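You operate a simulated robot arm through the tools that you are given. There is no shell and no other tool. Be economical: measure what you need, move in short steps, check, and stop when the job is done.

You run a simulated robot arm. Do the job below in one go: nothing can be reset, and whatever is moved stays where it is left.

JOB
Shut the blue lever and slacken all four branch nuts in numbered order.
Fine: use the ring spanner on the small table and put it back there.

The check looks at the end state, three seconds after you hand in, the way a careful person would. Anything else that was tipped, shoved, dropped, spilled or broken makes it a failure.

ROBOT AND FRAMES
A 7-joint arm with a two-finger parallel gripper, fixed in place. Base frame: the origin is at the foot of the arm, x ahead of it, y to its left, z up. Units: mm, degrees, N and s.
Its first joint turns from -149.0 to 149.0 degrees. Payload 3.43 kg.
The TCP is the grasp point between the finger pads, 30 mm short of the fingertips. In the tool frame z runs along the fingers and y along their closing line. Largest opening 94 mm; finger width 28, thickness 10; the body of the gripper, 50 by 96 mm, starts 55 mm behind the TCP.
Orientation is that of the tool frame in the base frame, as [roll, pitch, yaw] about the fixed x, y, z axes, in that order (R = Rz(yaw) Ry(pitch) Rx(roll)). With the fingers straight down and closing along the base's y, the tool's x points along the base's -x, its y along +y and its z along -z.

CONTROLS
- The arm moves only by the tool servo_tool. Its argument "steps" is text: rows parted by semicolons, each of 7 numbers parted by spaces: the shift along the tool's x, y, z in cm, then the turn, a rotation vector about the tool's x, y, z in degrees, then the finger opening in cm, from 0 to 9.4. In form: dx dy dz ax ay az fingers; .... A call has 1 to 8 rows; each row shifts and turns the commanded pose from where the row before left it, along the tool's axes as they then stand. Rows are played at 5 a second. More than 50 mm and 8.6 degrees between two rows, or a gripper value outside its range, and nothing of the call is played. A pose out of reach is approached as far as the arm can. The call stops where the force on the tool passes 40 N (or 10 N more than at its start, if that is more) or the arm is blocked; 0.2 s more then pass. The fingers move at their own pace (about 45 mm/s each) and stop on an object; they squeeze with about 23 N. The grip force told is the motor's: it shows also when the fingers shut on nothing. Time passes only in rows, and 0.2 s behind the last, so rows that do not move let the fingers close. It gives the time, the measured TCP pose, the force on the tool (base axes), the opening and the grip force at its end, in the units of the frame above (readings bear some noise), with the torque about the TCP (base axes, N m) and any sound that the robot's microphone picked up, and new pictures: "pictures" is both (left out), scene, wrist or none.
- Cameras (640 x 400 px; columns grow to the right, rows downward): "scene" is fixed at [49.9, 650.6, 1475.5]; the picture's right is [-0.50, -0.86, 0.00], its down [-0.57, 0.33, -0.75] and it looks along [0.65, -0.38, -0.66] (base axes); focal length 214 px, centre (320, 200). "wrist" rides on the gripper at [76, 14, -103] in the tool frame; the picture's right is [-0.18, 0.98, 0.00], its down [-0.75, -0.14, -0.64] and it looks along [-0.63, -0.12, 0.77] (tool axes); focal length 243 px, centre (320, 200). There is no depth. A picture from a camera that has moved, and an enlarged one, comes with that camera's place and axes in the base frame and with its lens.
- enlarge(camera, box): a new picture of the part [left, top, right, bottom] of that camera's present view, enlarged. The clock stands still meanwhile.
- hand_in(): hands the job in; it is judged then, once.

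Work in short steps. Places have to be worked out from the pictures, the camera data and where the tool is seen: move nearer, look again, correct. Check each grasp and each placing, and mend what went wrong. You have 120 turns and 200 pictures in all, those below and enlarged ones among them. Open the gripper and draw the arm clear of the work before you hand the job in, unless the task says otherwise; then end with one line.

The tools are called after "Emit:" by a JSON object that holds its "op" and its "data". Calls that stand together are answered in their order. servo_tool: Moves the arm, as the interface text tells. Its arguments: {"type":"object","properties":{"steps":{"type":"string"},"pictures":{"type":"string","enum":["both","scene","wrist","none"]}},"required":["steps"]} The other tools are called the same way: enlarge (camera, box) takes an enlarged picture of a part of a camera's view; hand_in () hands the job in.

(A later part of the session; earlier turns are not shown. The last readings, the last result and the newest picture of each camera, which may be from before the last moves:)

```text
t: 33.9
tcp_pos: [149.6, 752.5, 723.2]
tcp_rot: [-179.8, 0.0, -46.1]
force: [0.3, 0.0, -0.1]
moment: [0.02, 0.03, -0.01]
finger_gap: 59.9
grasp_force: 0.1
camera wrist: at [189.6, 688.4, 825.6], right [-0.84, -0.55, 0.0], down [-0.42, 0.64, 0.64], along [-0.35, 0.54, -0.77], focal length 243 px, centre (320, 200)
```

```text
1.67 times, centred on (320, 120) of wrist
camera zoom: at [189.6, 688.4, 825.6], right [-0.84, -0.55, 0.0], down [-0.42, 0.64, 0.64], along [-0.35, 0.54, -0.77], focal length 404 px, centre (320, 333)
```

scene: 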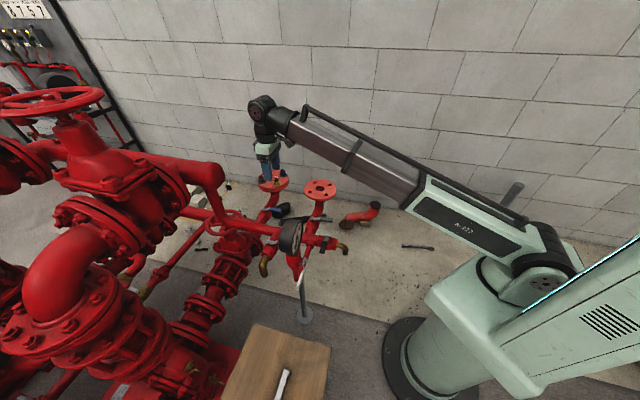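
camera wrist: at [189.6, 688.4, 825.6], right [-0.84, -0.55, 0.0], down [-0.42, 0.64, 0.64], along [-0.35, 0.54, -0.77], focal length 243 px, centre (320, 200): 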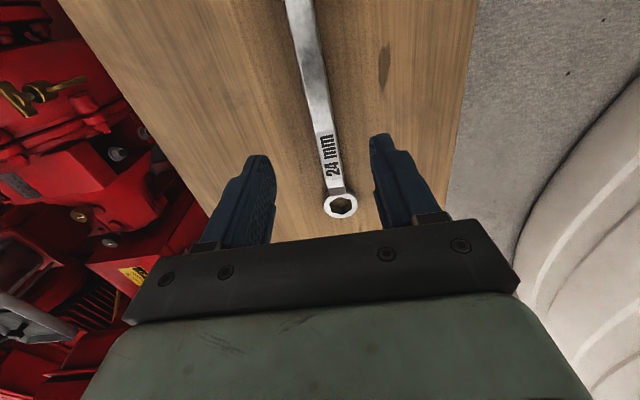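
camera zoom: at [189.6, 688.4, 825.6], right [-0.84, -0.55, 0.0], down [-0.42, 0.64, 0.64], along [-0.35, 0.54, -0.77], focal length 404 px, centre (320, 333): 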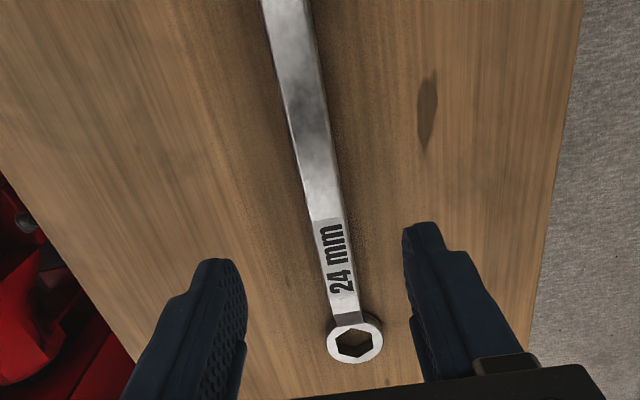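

Ring at ≈[73,824,625]; handle az -46.1 matches yaw, offset 3 mm. I centre and lower toward z≈657 guarded.

Emit:
{"op": "servo_tool", "data": {"steps": "0.6 0.33 2.5 0 0 0 6;0 0 2 0 0 0 6;0 0 1 0 0 0 6;0 0 0.6 0 0 0 6;0 0 0.5 0 0 0 6", "pictures": "wrist"}}

Emit:
{"op": "enlarge", "data": {"camera": "wrist", "box": [220, 0, 420, 240]}}

```text
t: 35.1
tcp_pos: [150.8, 744.0, 658.5]
tcp_rot: [-179.7, 0.0, -46.1]
force: [-0.3, -0.1, -0.1]
moment: [-0.01, 0.04, 0.0]
finger_gap: 60.1
grasp_force: 0.1
camera wrist: at [192.6, 680.0, 760.6], right [-0.84, -0.55, 0.0], down [-0.42, 0.64, 0.64], along [-0.35, 0.54, -0.77], focal length 243 px, centre (320, 200)
```

wrist: 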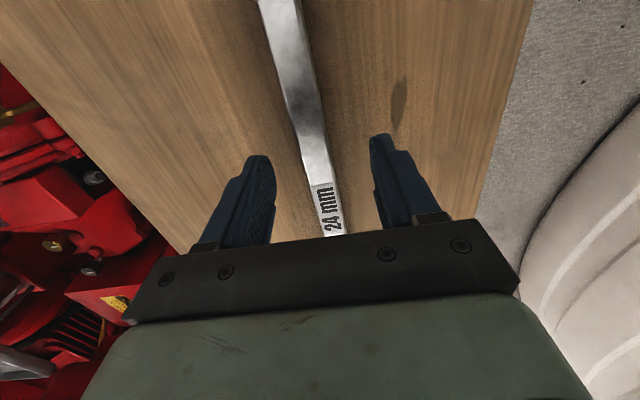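

```text
1.67 times, centred on (320, 120) of wrist
camera zoom: at [192.6, 680.0, 760.6], right [-0.84, -0.55, 0.0], down [-0.42, 0.64, 0.64], along [-0.35, 0.54, -0.77], focal length 404 px, centre (320, 333)
```

zoom: 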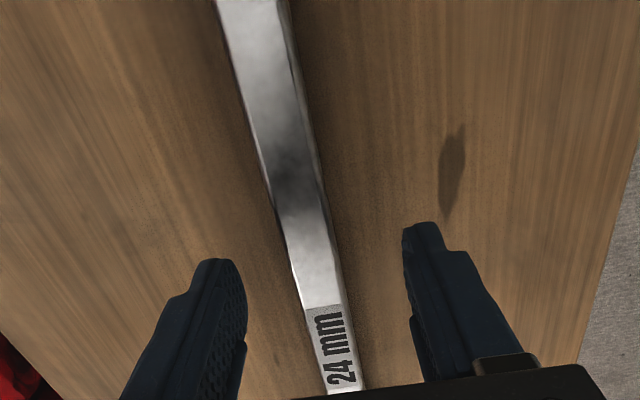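

Centred. Lower another 1 cm in small guarded steps, then close.

Emit:
{"op": "servo_tool", "data": {"steps": "0 0 0.4 0 0 0 6;0 0 0.4 0 0 0 6;0 0 0 0 0 0 4;0 0 0 0 0 0 2;0 0 0 0 0 0 0.8;0 0 0 0 0 0 0.8;0 0 0 0 0 0 0.8", "pictures": "wrist"}}

```text
t: 36.7
tcp_pos: [151.7, 744.2, 650.2]
tcp_rot: [-179.7, 0.0, -46.1]
force: [0.0, -0.1, -0.5]
moment: [-0.02, -0.01, 0.11]
finger_gap: 19.8
grasp_force: 22.8
camera wrist: at [193.0, 679.9, 752.6], right [-0.84, -0.55, 0.0], down [-0.42, 0.64, 0.64], along [-0.35, 0.54, -0.77], focal length 243 px, centre (320, 200)
```

wrist: 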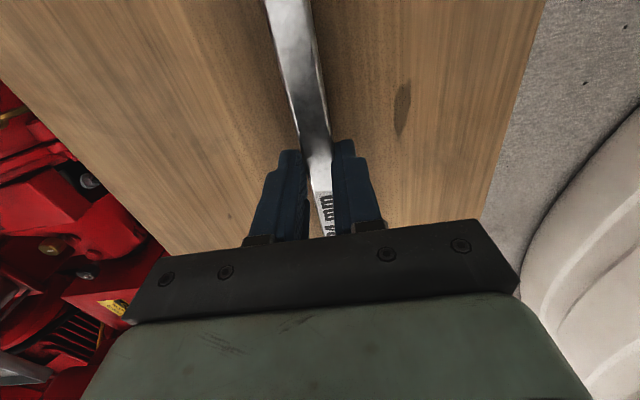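

Gripped at 19.8 mm. I lift slightly and check that it follows.

Emit:
{"op": "servo_tool", "data": {"steps": "0 0 -1 0 0 0 0.8;0 0 -2 0 0 0 0.8;0 0 -4 0 0 0 0.8;0 0 -4 0 0 0 0.8;0 0 0 0 0 0 0.8"}}

Emit:
{"op": "enlarge", "data": {"camera": "scene", "box": [180, 280, 340, 400]}}

```text
t: 37.9
tcp_pos: [152.8, 742.1, 758.5]
tcp_rot: [-179.8, 0.0, -46.1]
force: [0.3, 0.3, -3.0]
moment: [0.0, -0.01, 0.01]
finger_gap: 19.7
grasp_force: 23.4
camera wrist: at [194.1, 678.4, 861.6], right [-0.84, -0.55, 0.0], down [-0.42, 0.64, 0.64], along [-0.35, 0.54, -0.77], focal length 243 px, centre (320, 200)
```

scene: 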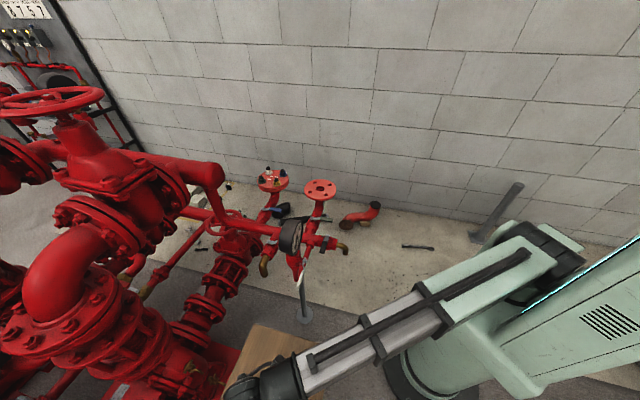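
wrist: 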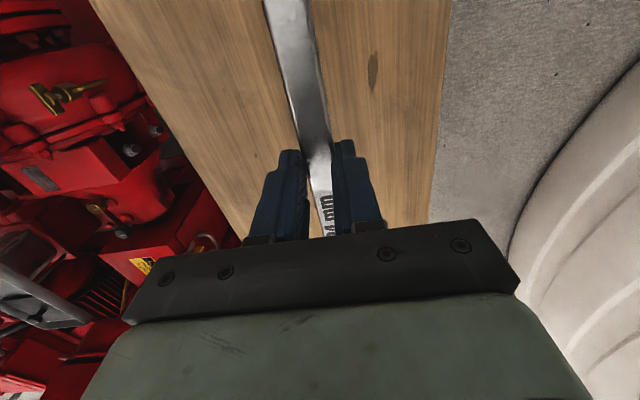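

```text
3.33 times, centred on (260, 340) of scene
camera zoom: at [49.9, 650.6, 1475.5], right [-0.5, -0.86, 0.0], down [-0.57, 0.33, -0.75], along [0.65, -0.38, -0.66], focal length 715 px, centre (520, -267)
```

zoom: 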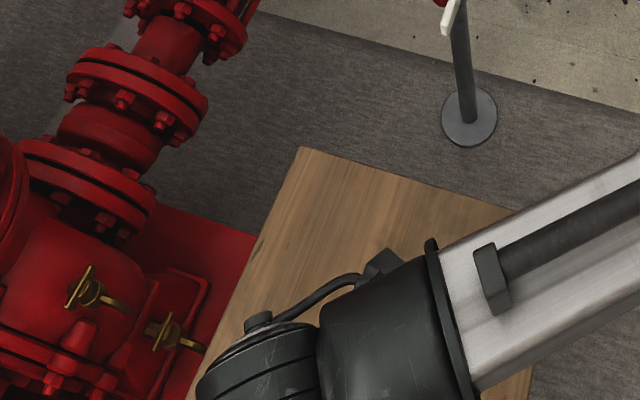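

The spanner is held, balanced (3 N). Original resting pose: TCP [151.7,744.2,650.2], yaw -46.1. I raise it and turn it so the ring points outward.

Emit:
{"op": "servo_tool", "data": {"steps": "-0.57 -0.82 -4.6 0 0 0 0.8;-0.57 -0.82 -4.6 0 0 0 0.8;-0.57 -0.82 -4.6 0 0 0 0.8;0 0 -4.9 0 0 8.5 0.8;0 0 -4.9 0 0 8.5 0.8;0 0 -4.9 0 0 8.5 0.8;0 0 -4.9 0 0 8.5 0.8;0 0 -4.9 0 0 8.5 0.8", "pictures": "scene"}}

Emit:
{"op": "enlarge", "data": {"camera": "scene", "box": [120, 220, 360, 400]}}

```text
t: 39.7
tcp_pos: [153.6, 772.2, 1141.7]
tcp_rot: [-179.9, 0.1, -88.8]
force: [0.8, 0.7, -3.4]
moment: [-0.04, -0.03, -0.01]
finger_gap: 19.7
grasp_force: 22.7
```

scene: 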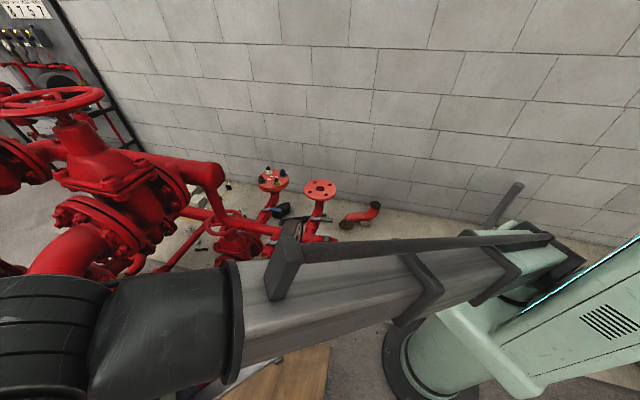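

```text
2.22 times, centred on (240, 310) of scene
camera zoom: at [49.9, 650.6, 1475.5], right [-0.5, -0.86, 0.0], down [-0.57, 0.33, -0.75], along [0.65, -0.38, -0.66], focal length 477 px, centre (498, -44)
```

zoom: 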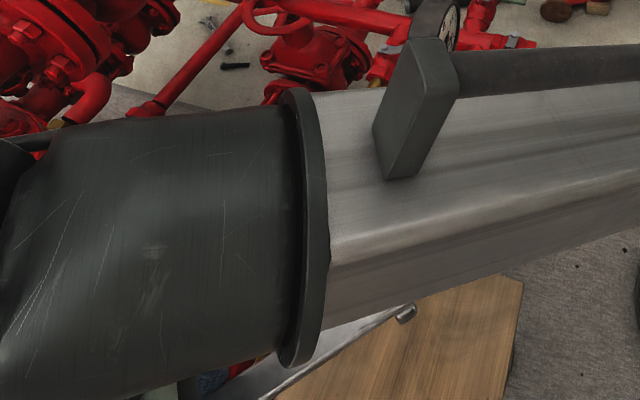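

Now the swing to nut 1.

Emit:
{"op": "servo_tool", "data": {"steps": "1.2 -4.75 0 0 0 3.57 0.8;1.2 -4.75 0 0 0 3.57 0.8;1.2 -4.75 0 0 0 3.57 0.8;1.2 -4.75 0 0 0 3.57 0.8;1.2 -4.75 0 0 0 3.57 0.8;1.2 -4.75 0 0 0 3.57 0.8;1.2 -4.75 0 0 0 3.57 0.8", "pictures": "none"}}

Emit:
{"op": "servo_tool", "data": {"steps": "1.2 -4.75 0 0 0 3.57 0.8;1.2 -4.75 0 0 0 3.57 0.8;1.2 -4.75 0 0 0 3.57 0.8;1.2 -4.75 0 0 0 3.57 0.8;1.2 -4.75 0 0 0 3.57 0.8;1.2 -4.75 0 0 0 3.57 0.8;1.2 -4.75 0 0 0 3.57 0.8", "pictures": "both"}}

Emit:
{"op": "enlarge", "data": {"camera": "scene", "box": [230, 100, 350, 200]}}

```text
t: 41.3
tcp_pos: [467.8, 635.6, 1141.6]
tcp_rot: [-179.9, 0.2, -113.8]
force: [-3.1, 8.5, -13.0]
moment: [-0.43, -0.92, -0.6]
finger_gap: 19.8
grasp_force: 23.0
```

```text
t: 42.2
tcp_pos: [589.0, 527.8, 1141.0]
tcp_rot: [-180.0, 0.4, -125.5]
force: [6.5, 3.8, -15.3]
moment: [0.18, -0.06, 0.1]
finger_gap: 19.8
grasp_force: 22.8
stopped in row 4: the force on the tool passed its limit at 42 N (the readings are from after the stop); the commanded pose is now the measured one
camera wrist: at [531.2, 474.4, 1243.3], right [-0.69, 0.72, 0.0], down [0.55, 0.53, 0.65], along [0.47, 0.45, -0.76], focal length 243 px, centre (320, 200)
```

scene: 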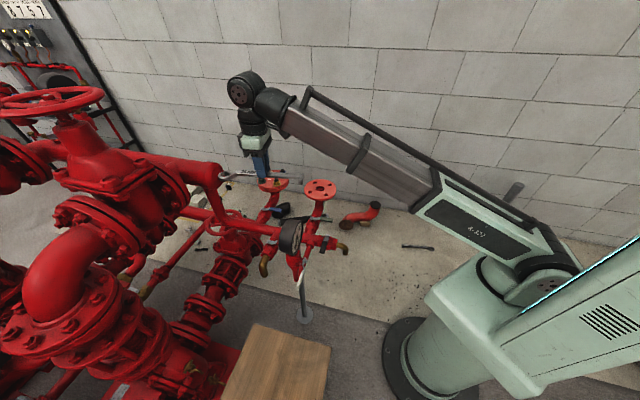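
wrist: 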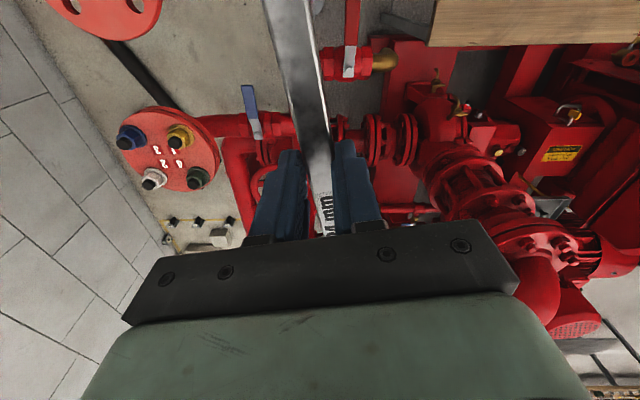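

```text
4.00 times, centred on (290, 150) of scene
camera zoom: at [49.9, 650.6, 1475.5], right [-0.5, -0.86, 0.0], down [-0.57, 0.33, -0.75], along [0.65, -0.38, -0.66], focal length 858 px, centre (440, 400)
```

zoom: 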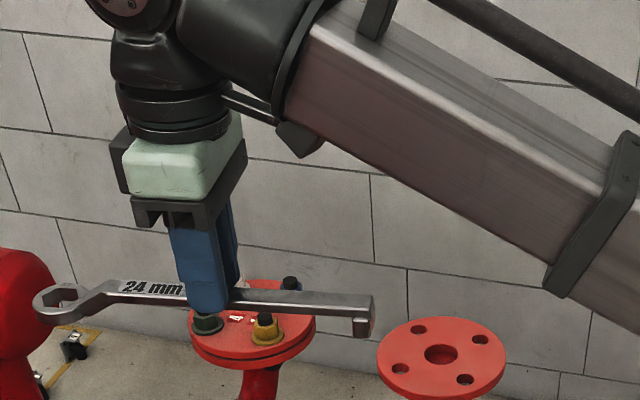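

No contact seen (moment ≈ 0), spanner still firmly held; the spike looks dynamic. I continue more slowly.

Emit:
{"op": "servo_tool", "data": {"steps": "0 0 0 0 0 0 0.8;0.6 -2.4 0 0 0 1.8 0.8;0.93 -3.69 0 0 0 2.78 0.8;0.93 -3.69 0 0 0 2.78 0.8;0.93 -3.69 0 0 0 2.78 0.8;0.93 -3.69 0 0 0 2.78 0.8;0.3 -1 0 0 0 0.9 0.8;0 0 0 0 0 0 0.8", "pictures": "scene"}}

Emit:
{"op": "enlarge", "data": {"camera": "scene", "box": [220, 110, 340, 210]}}

```text
t: 43.6
tcp_pos: [685.8, 394.9, 1139.5]
tcp_rot: [180.0, 0.7, -137.7]
force: [7.1, 2.4, -16.4]
moment: [0.12, -0.08, 0.03]
finger_gap: 19.8
grasp_force: 23.5
stopped in row 6: the force on the tool passed its limit at 41 N (the readings are from after the stop); the commanded pose is now the measured one
```

scene: 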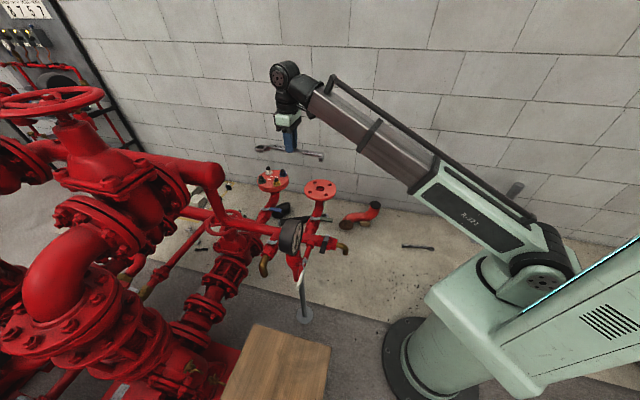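

```text
4.00 times, centred on (280, 160) of scene
camera zoom: at [49.9, 650.6, 1475.5], right [-0.5, -0.86, 0.0], down [-0.57, 0.33, -0.75], along [0.65, -0.38, -0.66], focal length 858 px, centre (480, 360)
```

zoom: 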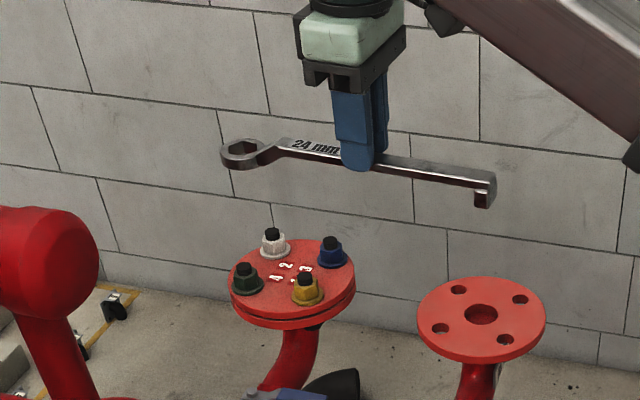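

No contact anywhere near; it's the fold limit at this height. I descend toward nut 1 with the handle aligned to az 218°.

Emit:
{"op": "servo_tool", "data": {"steps": "0 0 2 0 0 0 0.8;0.36 -0.85 4 0 0 1.4 0.8;0.36 -0.85 4 0 0 1.4 0.8;0.36 -0.85 4 0 0 1.4 0.8;0 0 0 0 0 0 0.8", "pictures": "wrist"}}

Emit:
{"op": "enlarge", "data": {"camera": "scene", "box": [235, 140, 315, 210]}}

```text
t: 44.8
tcp_pos: [695.5, 371.6, 998.1]
tcp_rot: [179.9, 0.5, -141.8]
force: [-0.2, 0.0, -2.6]
moment: [0.0, -0.01, 0.02]
finger_gap: 20.0
grasp_force: 23.0
camera wrist: at [624.0, 335.3, 1099.8], right [-0.46, 0.89, 0.0], down [0.68, 0.35, 0.65], along [0.57, 0.3, -0.76], focal length 243 px, centre (320, 200)
```

wrist: 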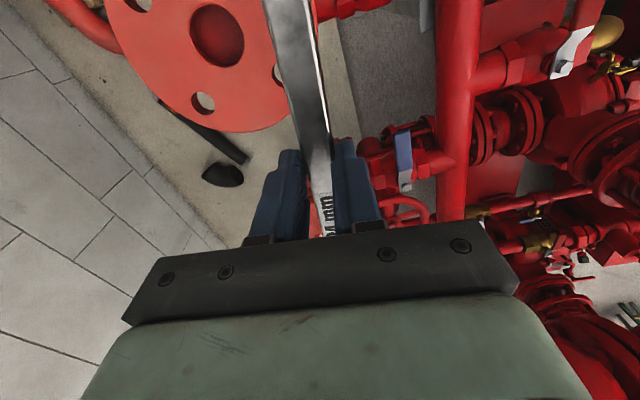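

```text
5.71 times, centred on (275, 175) of scene
camera zoom: at [49.9, 650.6, 1475.5], right [-0.5, -0.86, 0.0], down [-0.57, 0.33, -0.75], along [0.65, -0.38, -0.66], focal length 1226 px, centre (577, 343)
```

zoom: 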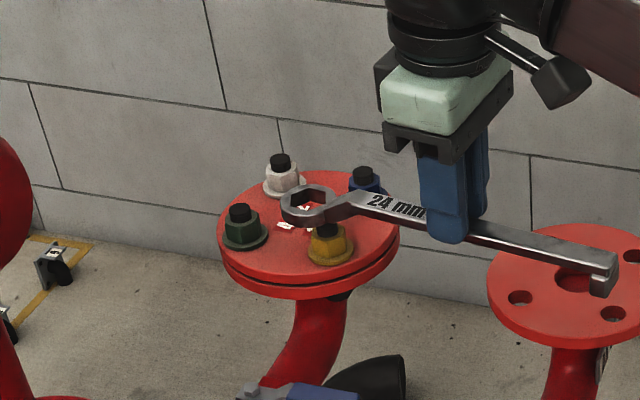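

Relative to nut 1 the ring needs about (0,-7) mm. I correct and lower 10 mm so the ring is just above the stud top, then compare directly.

Emit:
{"op": "servo_tool", "data": {"steps": "0.43 -0.55 0.5 0 0 0 0.8;0 0 0.5 0 0 0 0.8;0 0 0 0 0 0 0.8", "pictures": "none"}}

Emit:
{"op": "enlarge", "data": {"camera": "scene", "box": [250, 160, 300, 195]}}

```text
t: 45.6
tcp_pos: [695.2, 364.3, 988.7]
tcp_rot: [179.9, 0.5, -142.0]
force: [-0.2, -0.3, -3.5]
moment: [-0.01, -0.01, 0.03]
finger_gap: 19.8
grasp_force: 23.1
```

```text
11.43 times, centred on (275, 178) of scene
camera zoom: at [49.9, 650.6, 1475.5], right [-0.5, -0.86, 0.0], down [-0.57, 0.33, -0.75], along [0.65, -0.38, -0.66], focal length 2451 px, centre (834, 457)
```

zoom: 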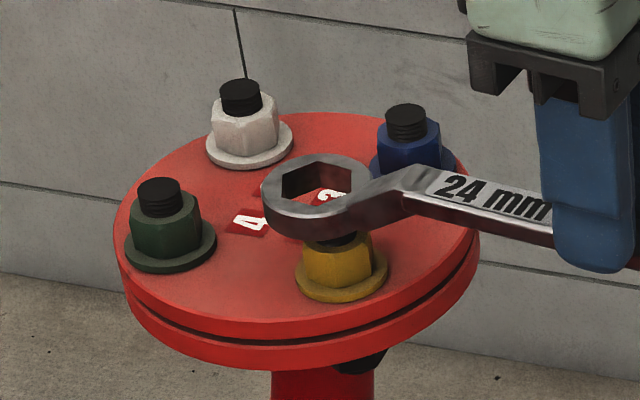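

The ring bottom is just above the stud. Needed shift ≈ (0.5,-3.2) mm; I apply that, lower 6 mm and recheck.

Emit:
{"op": "servo_tool", "data": {"steps": "0.16 -0.28 0 0 0 0 0.8;0 0 0.3 0 0 0 0.8;0 0 0.3 0 0 0 0.8;0 0 0 0 0 0 0.8", "pictures": "none"}}

Emit:
{"op": "enlarge", "data": {"camera": "scene", "box": [255, 165, 295, 193]}}

```text
t: 46.6
tcp_pos: [695.2, 361.1, 983.4]
tcp_rot: [179.9, 0.5, -141.9]
force: [-0.4, -0.4, -2.9]
moment: [0.02, 0.0, 0.01]
finger_gap: 19.7
grasp_force: 22.9
```

```text
14.29 times, centred on (275, 179) of scene
camera zoom: at [49.9, 650.6, 1475.5], right [-0.5, -0.86, 0.0], down [-0.57, 0.33, -0.75], along [0.65, -0.38, -0.66], focal length 3064 px, centre (963, 500)
```

zoom: 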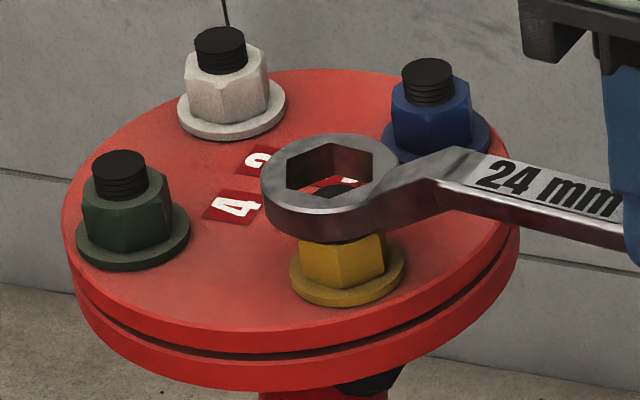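

I zoom closer into the ring hole to see the stud inside.

Emit:
{"op": "enlarge", "data": {"camera": "scene", "box": [268, 170, 288, 188]}}

```text
16.00 times, centred on (278, 179) of scene
camera zoom: at [49.9, 650.6, 1475.5], right [-0.5, -0.86, 0.0], down [-0.57, 0.33, -0.75], along [0.65, -0.38, -0.66], focal length 3432 px, centre (992, 536)
```

zoom: 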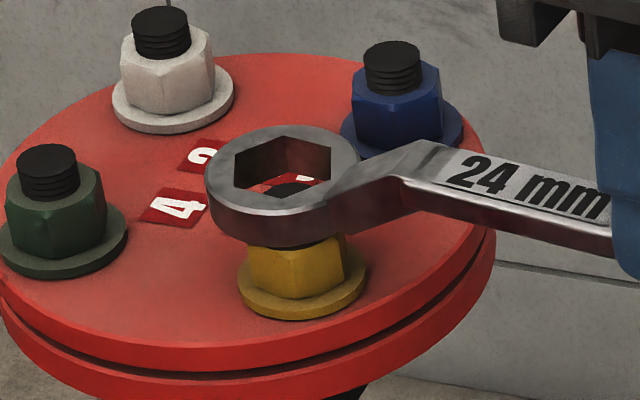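

Consistent with alignment. I lower 5 mm guarded and compare again.

Emit:
{"op": "servo_tool", "data": {"steps": "0 0 0.25 0 0 0 0.8;0 0 0.25 0 0 0 0.8;0 0 0 0 0 0 0.8", "pictures": "none"}}

Emit:
{"op": "enlarge", "data": {"camera": "scene", "box": [268, 170, 288, 188]}}

```text
t: 47.4
tcp_pos: [696.1, 359.5, 980.5]
tcp_rot: [179.8, 0.6, -141.9]
force: [-2.2, -2.1, 5.2]
moment: [0.43, -0.47, 0.03]
finger_gap: 19.9
grasp_force: 23.1
```

```text
16.00 times, centred on (278, 179) of scene
camera zoom: at [49.9, 650.6, 1475.5], right [-0.5, -0.86, 0.0], down [-0.57, 0.33, -0.75], along [0.65, -0.38, -0.66], focal length 3432 px, centre (992, 536)
```

zoom: 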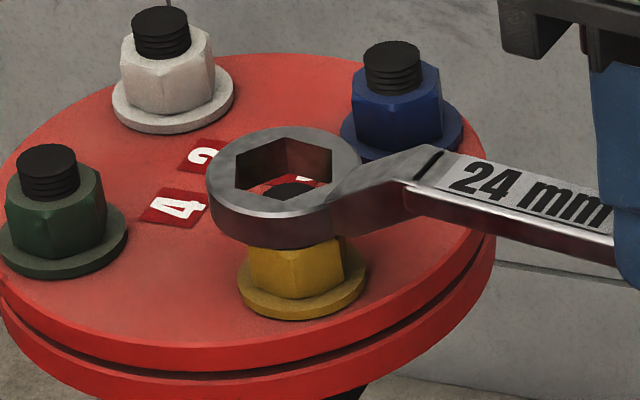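

Contact (8 N) near the stud top. The stud appears slightly to the far side in the hole; I lift 3 mm, shift 2.5 mm away from the camera and probe down again.

Emit:
{"op": "servo_tool", "data": {"steps": "0 0 -0.4 0 0 0 0.8;-0.09 -0.23 0 0 0 0 0.8;0 0 0.2 0 0 0 0.8;0 0 0.2 0 0 0 0.8;0 0 0.2 0 0 0 0.8;0 0 0 0 0 0 0.8", "pictures": "none"}}

Emit:
{"op": "enlarge", "data": {"camera": "scene", "box": [268, 170, 288, 188]}}

```text
t: 48.8
tcp_pos: [699.0, 358.3, 976.7]
tcp_rot: [179.8, 0.5, -141.9]
force: [-2.1, -0.2, 3.5]
moment: [0.49, -0.45, 0.24]
finger_gap: 19.7
grasp_force: 23.6
```

```text
16.00 times, centred on (278, 179) of scene
camera zoom: at [49.9, 650.6, 1475.5], right [-0.5, -0.86, 0.0], down [-0.57, 0.33, -0.75], along [0.65, -0.38, -0.66], focal length 3432 px, centre (992, 536)
```

zoom: 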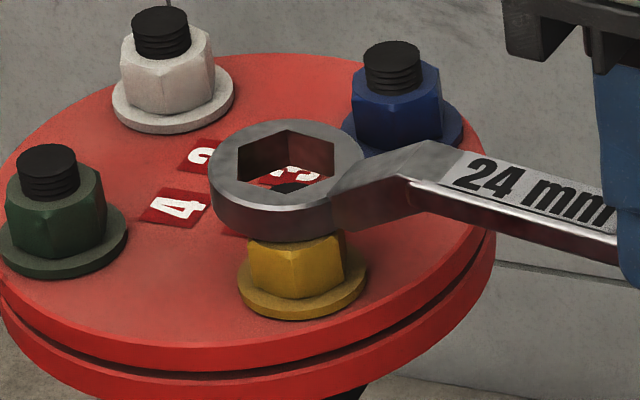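

The hole view suggests the stud is actually toward the near (handle/camera) side. I lift, shift about 5.5 mm toward -x, and probe.

Emit:
{"op": "servo_tool", "data": {"steps": "0 0 -0.4 0 0 0 0.8;0.43 0.36 0 0 0 0 0.8;0 0 0.2 0 0 0 0.8;0 0 0.2 0 0 0 0.8;0 0 0.2 0 0 0 0.8;0 0 0 0 0 0 0.8", "pictures": "none"}}

Emit:
{"op": "enlarge", "data": {"camera": "scene", "box": [268, 170, 288, 188]}}

```text
t: 50.2
tcp_pos: [693.0, 359.3, 974.9]
tcp_rot: [180.0, 0.5, -141.9]
force: [-1.4, -1.9, 4.1]
moment: [0.44, -0.49, -0.06]
finger_gap: 20.0
grasp_force: 22.8
```

```text
16.00 times, centred on (278, 179) of scene
camera zoom: at [49.9, 650.6, 1475.5], right [-0.5, -0.86, 0.0], down [-0.57, 0.33, -0.75], along [0.65, -0.38, -0.66], focal length 3432 px, centre (992, 536)
```

zoom: 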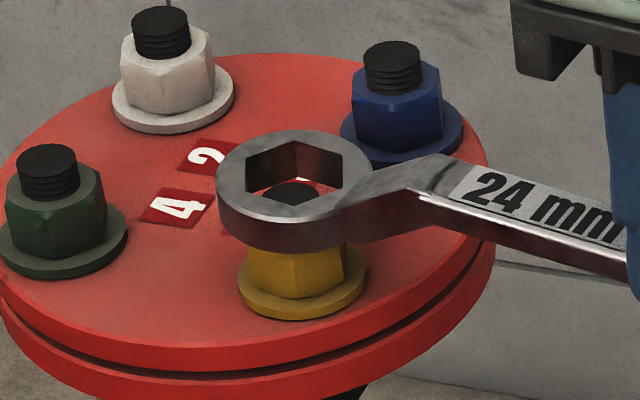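

Contact each time and the spanner may have pitched slightly in the grip. I lift 15 mm and inspect the whole spanner.

Emit:
{"op": "servo_tool", "data": {"steps": "0 0 -0.8 0 0 0 0.8;0 0 -0.8 0 0 0 0.8;0 0 0 0 0 0 0.8;0 0 0 0 0 0 0.8", "pictures": "wrist"}}

Emit:
{"op": "enlarge", "data": {"camera": "scene", "box": [255, 155, 315, 195]}}

```text
t: 51.2
tcp_pos: [691.4, 359.2, 991.8]
tcp_rot: [179.9, 0.5, -141.9]
force: [-0.8, 0.0, -2.6]
moment: [0.0, -0.01, 0.01]
finger_gap: 19.6
grasp_force: 22.9
camera wrist: at [621.0, 323.4, 1093.6], right [-0.46, 0.89, 0.0], down [0.68, 0.35, 0.65], along [0.57, 0.3, -0.76], focal length 243 px, centre (320, 200)
```

wrist: 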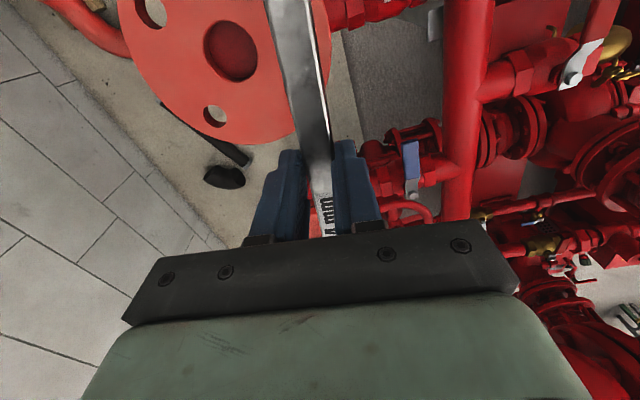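

```text
10.00 times, centred on (285, 175) of scene
camera zoom: at [49.9, 650.6, 1475.5], right [-0.5, -0.86, 0.0], down [-0.57, 0.33, -0.75], along [0.65, -0.38, -0.66], focal length 2145 px, centre (670, 450)
```

zoom: 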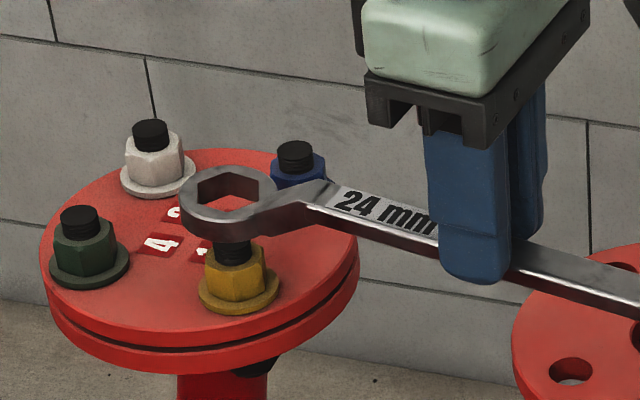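

I zoom at max on the yellow stud from this height for a precise relative measurement.

Emit:
{"op": "enlarge", "data": {"camera": "scene", "box": [268, 170, 288, 188]}}

```text
16.00 times, centred on (278, 179) of scene
camera zoom: at [49.9, 650.6, 1475.5], right [-0.5, -0.86, 0.0], down [-0.57, 0.33, -0.75], along [0.65, -0.38, -0.66], focal length 3432 px, centre (992, 536)
```

zoom: 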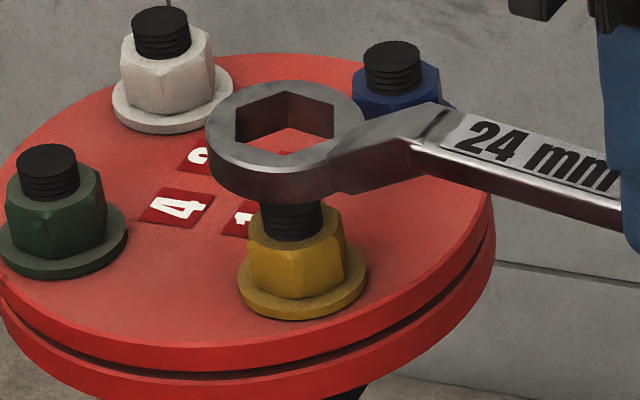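

Spanner is pitched about 3° nose-up in the grip, so I level it by tilting the tool, shift to the computed axis, and descend to just above the stud.

Emit:
{"op": "servo_tool", "data": {"steps": "-0.39 -0.38 0 0 1.7 0 0.8;0 0 0 0 1.7 0 0.8;0 0 0.3 0 0 0 0.8;0 0 0.4 0 0 0 0.8;0 0 0 0 0 0 0.8;0 0 0 0 0 0 0.8", "pictures": "none"}}

Emit:
{"op": "enlarge", "data": {"camera": "scene", "box": [268, 170, 288, 188]}}

```text
t: 52.6
tcp_pos: [696.4, 358.2, 984.4]
tcp_rot: [179.9, -2.9, -141.9]
force: [-0.1, -0.2, -3.5]
moment: [0.0, 0.01, -0.02]
finger_gap: 19.9
grasp_force: 23.1
```

```text
16.00 times, centred on (278, 179) of scene
camera zoom: at [49.9, 650.6, 1475.5], right [-0.5, -0.86, 0.0], down [-0.57, 0.33, -0.75], along [0.65, -0.38, -0.66], focal length 3432 px, centre (992, 536)
```

zoom: 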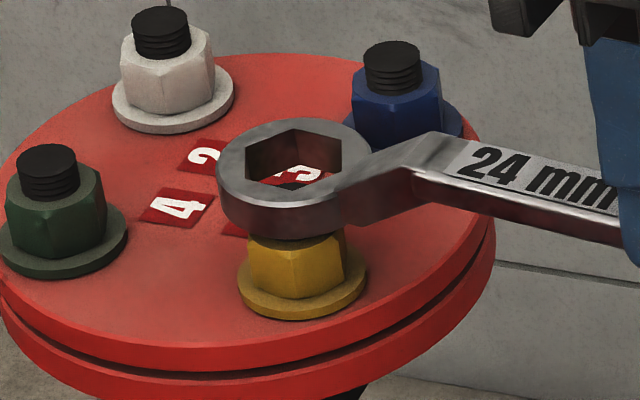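

Ring needs ≈2.9 mm toward +y. I apply and descend 4 mm in small steps.

Emit:
{"op": "servo_tool", "data": {"steps": "-0.18 0.23 0 0 0 0 0.8;0 0 0.2 0 0 0 0.8;0 0 0.2 0 0 0 0.8;0 0 0 0 0 0 0.8", "pictures": "none"}}

Emit:
{"op": "enlarge", "data": {"camera": "scene", "box": [268, 170, 288, 188]}}

```text
t: 53.6
tcp_pos: [695.8, 361.0, 981.0]
tcp_rot: [-179.9, -2.8, -141.9]
force: [-2.1, -0.9, 4.6]
moment: [0.41, -0.41, 0.11]
finger_gap: 19.6
grasp_force: 23.1
```

```text
16.00 times, centred on (278, 179) of scene
camera zoom: at [49.9, 650.6, 1475.5], right [-0.5, -0.86, 0.0], down [-0.57, 0.33, -0.75], along [0.65, -0.38, -0.66], focal length 3432 px, centre (992, 536)
```

zoom: 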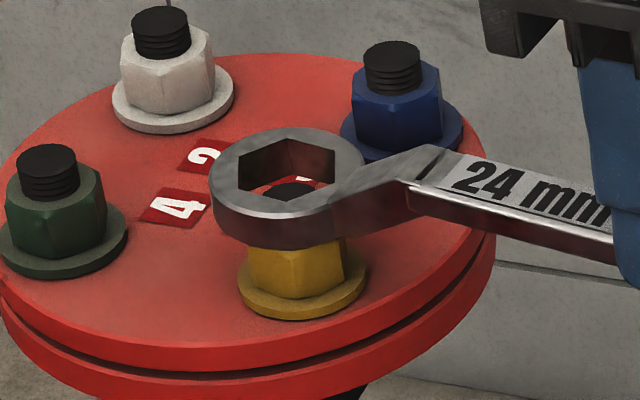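

Ring looks centred on the stud yet touches at stud-top level; perhaps hex orientation matters. I lift 2 mm, fine-shift, rotate ~5° CW about the nut axis, and re-probe gently.

Emit:
{"op": "servo_tool", "data": {"steps": "-0.13 -0.08 -0.25 0 0 0 0.8;-0.01 0.51 0 0 0 2.5 0.8;-0.01 0.51 0 0 0 2.5 0.8;0 0 0.15 0 0 0 0.8;0 0 0.15 0 0 0 0.8;0 0 0 0 0 0 0.8", "pictures": "none"}}

Emit:
{"op": "enlarge", "data": {"camera": "scene", "box": [268, 170, 288, 188]}}

```text
t: 55.0
tcp_pos: [693.8, 368.9, 978.6]
tcp_rot: [-179.7, -2.8, -147.0]
force: [0.3, -1.4, 3.6]
moment: [0.4, -0.6, -0.11]
finger_gap: 19.7
grasp_force: 22.6
```

```text
16.00 times, centred on (278, 179) of scene
camera zoom: at [49.9, 650.6, 1475.5], right [-0.5, -0.86, 0.0], down [-0.57, 0.33, -0.75], along [0.65, -0.38, -0.66], focal length 3432 px, centre (992, 536)
```

zoom: 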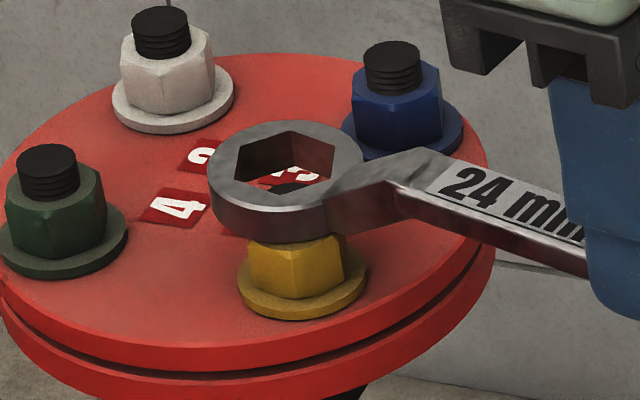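

Force direction and dead reckoning both hint the stud is toward the tool's +y (camera side). I test: lift 3 mm, shift 6 mm in +y, re-lower.

Emit:
{"op": "servo_tool", "data": {"steps": "0 0 -0.4 0 0 0 0.8;0 0.6 0 0 0 0 0.8;0 0 0.2 0 0 0 0.8;0 0 0.2 0 0 0 0.8;0 0 0 0 0 0 0.8", "pictures": "none"}}

Emit:
{"op": "enlarge", "data": {"camera": "scene", "box": [268, 170, 288, 188]}}

```text
t: 56.2
tcp_pos: [689.0, 374.4, 979.0]
tcp_rot: [-179.8, -2.9, -146.9]
force: [-0.1, -0.1, -3.3]
moment: [-0.01, 0.01, 0.04]
finger_gap: 19.9
grasp_force: 22.8
```

```text
16.00 times, centred on (278, 179) of scene
camera zoom: at [49.9, 650.6, 1475.5], right [-0.5, -0.86, 0.0], down [-0.57, 0.33, -0.75], along [0.65, -0.38, -0.66], focal length 3432 px, centre (992, 536)
```

zoom: 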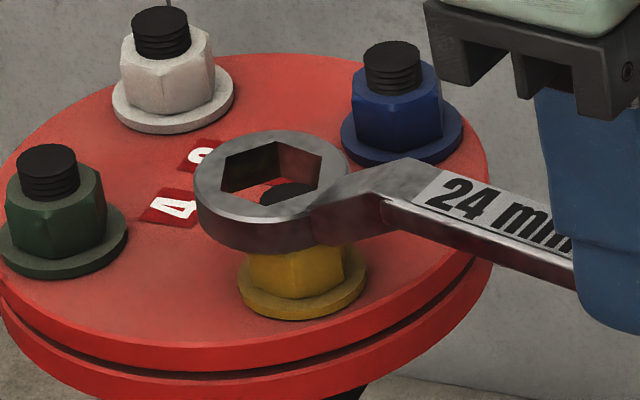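

No contact now. The stud sits right-of-centre in the hole; I shift 3.5 mm image-right and lower 4 mm.

Emit:
{"op": "servo_tool", "data": {"steps": "0.31 -0.16 0 0 0 0 0.8;0 0 0.2 0 0 0 0.8;0 0 0.2 0 0 0 0.8;0 0 0 0 0 0 0.8", "pictures": "none"}}

Emit:
{"op": "enlarge", "data": {"camera": "scene", "box": [268, 170, 288, 188]}}

```text
t: 57.2
tcp_pos: [688.6, 370.0, 976.4]
tcp_rot: [-179.8, -2.9, -146.9]
force: [-0.4, 1.8, 3.7]
moment: [0.45, -0.58, 0.09]
finger_gap: 19.9
grasp_force: 23.1
```

```text
16.00 times, centred on (278, 179) of scene
camera zoom: at [49.9, 650.6, 1475.5], right [-0.5, -0.86, 0.0], down [-0.57, 0.33, -0.75], along [0.65, -0.38, -0.66], focal length 3432 px, centre (992, 536)
```

zoom: 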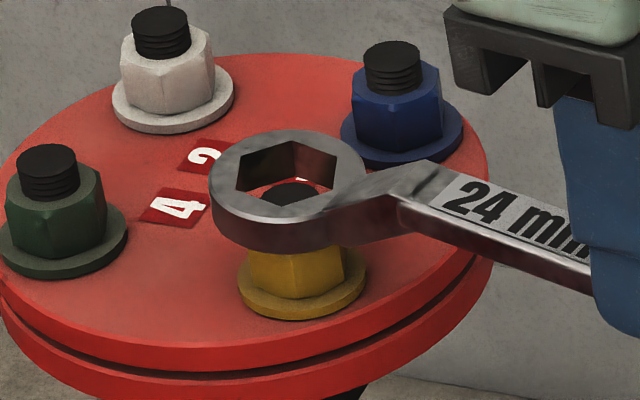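

Hypothesis: nut and stud block as a hex unless aligned in both position and angle. I lift, move back to the computed axis, and look at the whole spanner to judge its pitch.

Emit:
{"op": "servo_tool", "data": {"steps": "0 0 -0.6 0 0 0 0.8;-0.29 -0.33 0 0 0 0 0.8;0 0 -0.4 0 0 0 0.8;0 0 0 0 0 0 0.8", "pictures": "none"}}

Emit:
{"op": "enlarge", "data": {"camera": "scene", "box": [260, 155, 330, 200]}}

```text
t: 58.2
tcp_pos: [691.6, 369.8, 985.7]
tcp_rot: [-179.7, -2.9, -146.9]
force: [-0.6, 0.0, -1.8]
moment: [0.01, 0.04, -0.01]
finger_gap: 19.7
grasp_force: 22.9
```

```text
8.89 times, centred on (295, 178) of scene
camera zoom: at [49.9, 650.6, 1475.5], right [-0.5, -0.86, 0.0], down [-0.57, 0.33, -0.75], along [0.65, -0.38, -0.66], focal length 1906 px, centre (542, 400)
```

zoom: 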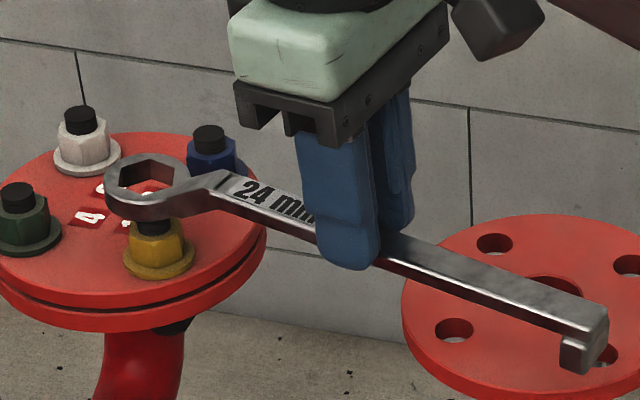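

The spanner is ~3.5° nose-up. I level it by tilting the tool, and turn it to handle az ≈216.5° about the ring, then remeasure.

Emit:
{"op": "servo_tool", "data": {"steps": "-0.15 0 -0.7 0 3.5 0 0.8;-0.02 -0.69 0 0 0 -3.4 0.8;0 0 0 0 0 0 0.8;0 0 0 0 0 0 0.8", "pictures": "none"}}

Emit:
{"op": "enlarge", "data": {"camera": "scene", "box": [268, 168, 288, 186]}}

Emit:
{"op": "enlarge", "data": {"camera": "scene", "box": [260, 155, 330, 200]}}

```text
t: 59.2
tcp_pos: [698.0, 364.2, 991.5]
tcp_rot: [179.7, -6.4, -143.6]
force: [-0.9, 0.0, -3.0]
moment: [0.0, -0.02, 0.02]
finger_gap: 19.7
grasp_force: 23.0
```

```text
16.00 times, centred on (278, 177) of scene
camera zoom: at [49.9, 650.6, 1475.5], right [-0.5, -0.86, 0.0], down [-0.57, 0.33, -0.75], along [0.65, -0.38, -0.66], focal length 3432 px, centre (992, 568)
```

zoom: 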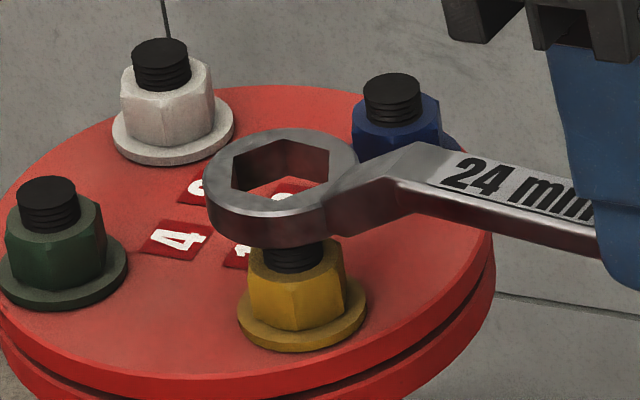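

```text
8.89 times, centred on (295, 178) of scene
camera zoom: at [49.9, 650.6, 1475.5], right [-0.5, -0.86, 0.0], down [-0.57, 0.33, -0.75], along [0.65, -0.38, -0.66], focal length 1906 px, centre (542, 400)
```

zoom: 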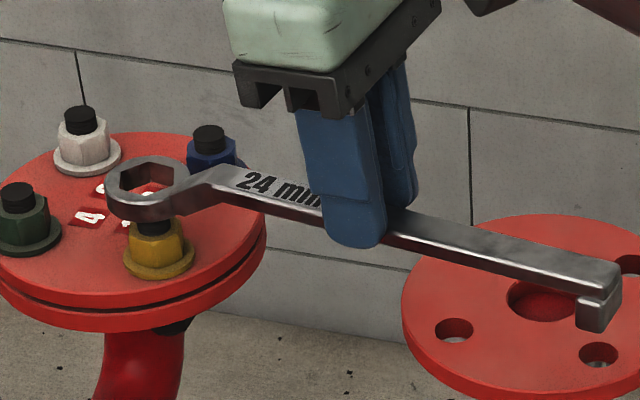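

Spanner is level now and the image fits alignment with the ring ~8 mm above the stud. I descend vertically 7 mm (compensating tilt) and recheck.

Emit:
{"op": "servo_tool", "data": {"steps": "-0.039 0 0.35 0 0 0 0.8;-0.039 0 0.35 0 0 0 0.8;0 0 0 0 0 0 0.8", "pictures": "none"}}

Emit:
{"op": "enlarge", "data": {"camera": "scene", "box": [268, 170, 288, 188]}}

```text
t: 60.0
tcp_pos: [696.9, 365.7, 984.8]
tcp_rot: [179.8, -6.4, -143.5]
force: [-0.4, 0.8, -2.8]
moment: [-0.02, 0.0, 0.01]
finger_gap: 19.7
grasp_force: 22.9
```

```text
16.00 times, centred on (278, 179) of scene
camera zoom: at [49.9, 650.6, 1475.5], right [-0.5, -0.86, 0.0], down [-0.57, 0.33, -0.75], along [0.65, -0.38, -0.66], focal length 3432 px, centre (992, 536)
```

zoom: 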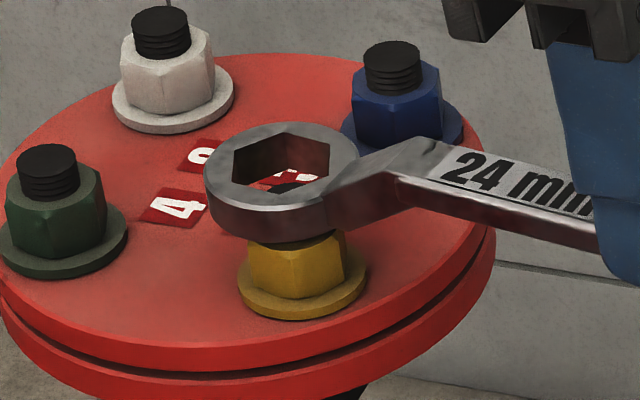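

Nearly at contact; I shift ~2 mm, press lightly and wiggle the yaw ±3° about the ring to find the hex.

Emit:
{"op": "servo_tool", "data": {"steps": "-0.033 -0.19 0 0 0 0 0.8;-0.022 0 0.2 0 0 0 0.8;-0.01 0.61 0.05 0 0 3 0.8;-0.01 -0.61 0.05 0 0 -3 0.8;-0.01 -0.61 0.05 0 0 -3 0.8;-0.01 0.61 0.05 0 0 3 0.8;0 0 0 0 0 0 0.8", "pictures": "none"}}

Emit:
{"op": "enlarge", "data": {"camera": "scene", "box": [268, 170, 288, 188]}}

```text
t: 61.6
tcp_pos: [697.7, 364.2, 981.2]
tcp_rot: [179.8, -6.3, -143.6]
force: [-2.2, -1.1, 3.9]
moment: [0.39, -0.52, -0.12]
finger_gap: 19.7
grasp_force: 22.9
```

```text
16.00 times, centred on (278, 179) of scene
camera zoom: at [49.9, 650.6, 1475.5], right [-0.5, -0.86, 0.0], down [-0.57, 0.33, -0.75], along [0.65, -0.38, -0.66], focal length 3432 px, centre (992, 536)
```

zoom: 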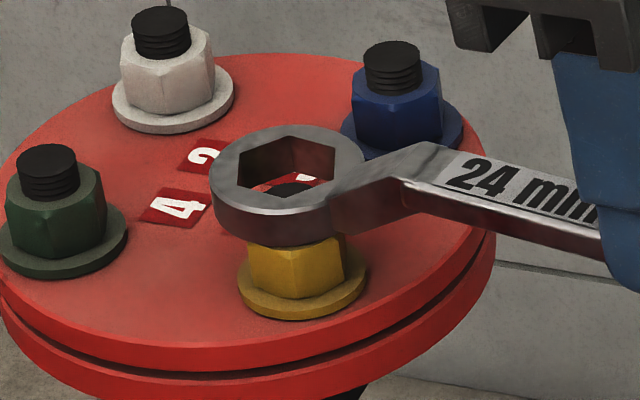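

Still on the stud-top level; the ring image is ~1.2 mm right and ~1.9 mm near of the ideal. I lift, correct, lower, and wiggle again.

Emit:
{"op": "servo_tool", "data": {"steps": "-0.16 -0.13 -0.25 0 0 0 0.8;-0.03 0 0.28 0 0 0 0.8;-0.01 0.41 0.03 0 0 2 0.8;-0.01 -0.41 0.03 0 0 -2 0.8;-0.01 -0.41 0.03 0 0 -2 0.8;-0.01 -0.41 0.03 0 0 -2 0.8;0 0 0.0 0 0 0 0.8", "pictures": "none"}}

Emit:
{"op": "enlarge", "data": {"camera": "scene", "box": [268, 170, 288, 188]}}

```text
t: 63.2
tcp_pos: [707.0, 358.3, 978.3]
tcp_rot: [179.3, -6.3, -139.5]
force: [1.0, 0.4, 0.1]
moment: [0.26, -0.24, 0.12]
finger_gap: 19.8
grasp_force: 23.0
```

```text
16.00 times, centred on (278, 179) of scene
camera zoom: at [49.9, 650.6, 1475.5], right [-0.5, -0.86, 0.0], down [-0.57, 0.33, -0.75], along [0.65, -0.38, -0.66], focal length 3432 px, centre (992, 536)
```

zoom: 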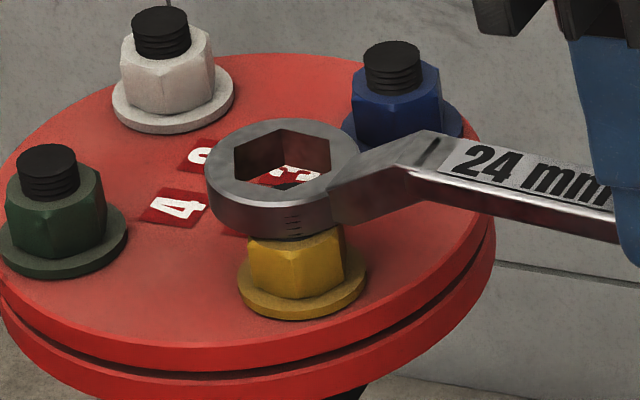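

The stud threads poke visibly through the ring's front wall: the ring is actually several mm too far from the camera and lower than I thought. I lift 10 mm, move ~8 mm toward the camera, and look.

Emit:
{"op": "servo_tool", "data": {"steps": "0.05 0 -0.5 0 0 0 0.8;0.05 0 -0.5 0 0 0 0.8;0.35 0.73 0 0 0 0 0.8;0 0 0 0 0 0 0.8", "pictures": "none"}}

Emit:
{"op": "enlarge", "data": {"camera": "scene", "box": [268, 170, 288, 188]}}

Emit:
{"op": "enlarge", "data": {"camera": "scene", "box": [260, 155, 330, 200]}}

```text
t: 64.2
tcp_pos: [697.9, 361.0, 988.5]
tcp_rot: [179.3, -6.5, -139.5]
force: [0.4, 0.3, -3.1]
moment: [0.01, -0.04, 0.0]
finger_gap: 19.7
grasp_force: 22.7
```

```text
16.00 times, centred on (278, 179) of scene
camera zoom: at [49.9, 650.6, 1475.5], right [-0.5, -0.86, 0.0], down [-0.57, 0.33, -0.75], along [0.65, -0.38, -0.66], focal length 3432 px, centre (992, 536)
```

zoom: 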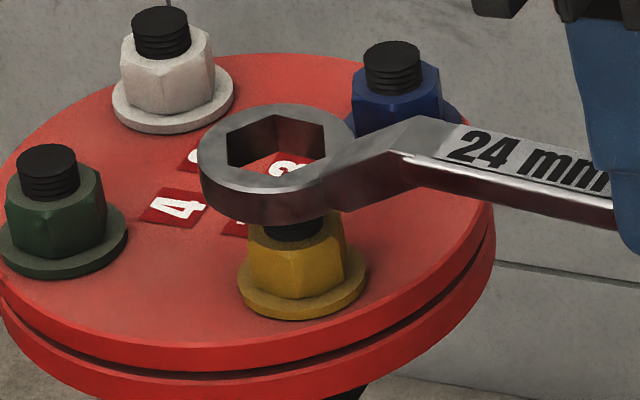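

```text
8.89 times, centred on (295, 178) of scene
camera zoom: at [49.9, 650.6, 1475.5], right [-0.5, -0.86, 0.0], down [-0.57, 0.33, -0.75], along [0.65, -0.38, -0.66], focal length 1906 px, centre (542, 400)
```

zoom: 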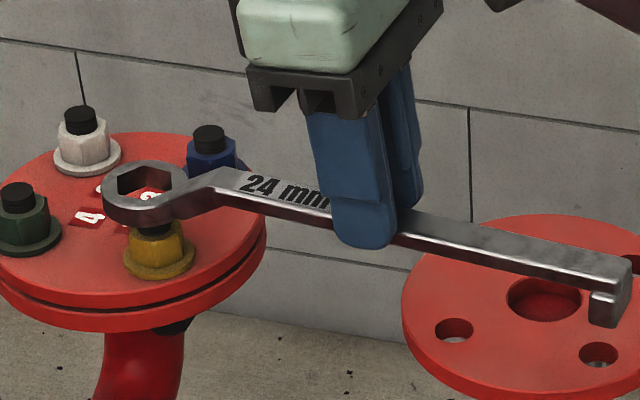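

Level, and now fits. I shift 1 mm right and descend 8 mm, checking for contact.

Emit:
{"op": "servo_tool", "data": {"steps": "0.09 -0.03 0 0 0 0 0.8;-0.045 0 0.4 0 0 0 0.8;-0.045 0 0.4 0 0 0 0.8;0 0 0 0 0 0 0.8", "pictures": "none"}}

Emit:
{"op": "enlarge", "data": {"camera": "scene", "box": [268, 170, 288, 188]}}

```text
t: 65.2
tcp_pos: [697.6, 358.7, 981.7]
tcp_rot: [179.3, -6.3, -139.6]
force: [0.5, 0.0, -2.6]
moment: [-0.01, -0.02, 0.01]
finger_gap: 19.6
grasp_force: 23.1
```

```text
16.00 times, centred on (278, 179) of scene
camera zoom: at [49.9, 650.6, 1475.5], right [-0.5, -0.86, 0.0], down [-0.57, 0.33, -0.75], along [0.65, -0.38, -0.66], focal length 3432 px, centre (992, 536)
```

zoom: 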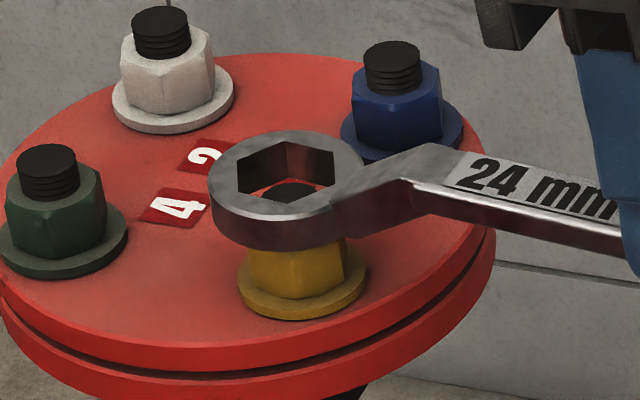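

Still free. The stud looks close to the far wall, so I shift 2 mm away / 1 mm left and descend 5 mm.

Emit:
{"op": "servo_tool", "data": {"steps": "-0.16 -0.15 0 0 0 0 0.8;-0.022 0 0.2 0 0 0 0.8;-0.033 0 0.3 0 0 0 0.8;0 0 0 0 0 0 0.8", "pictures": "none"}}

Emit:
{"op": "enlarge", "data": {"camera": "scene", "box": [268, 170, 288, 188]}}

```text
t: 66.2
tcp_pos: [701.4, 359.9, 977.7]
tcp_rot: [179.3, -6.2, -139.6]
force: [-2.2, -1.8, 4.4]
moment: [0.44, -0.46, 0.04]
finger_gap: 19.8
grasp_force: 22.9
```

```text
16.00 times, centred on (278, 179) of scene
camera zoom: at [49.9, 650.6, 1475.5], right [-0.5, -0.86, 0.0], down [-0.57, 0.33, -0.75], along [0.65, -0.38, -0.66], focal length 3432 px, centre (992, 536)
```

zoom: 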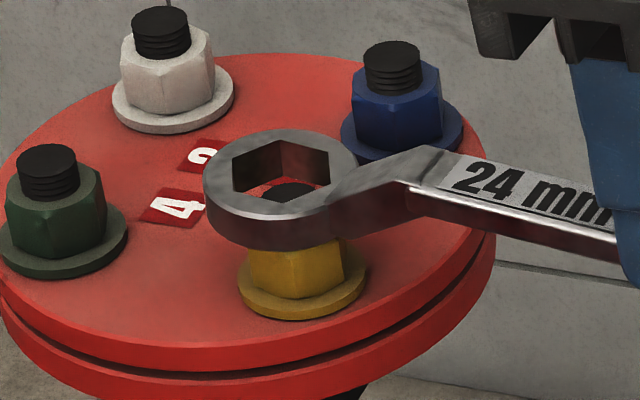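

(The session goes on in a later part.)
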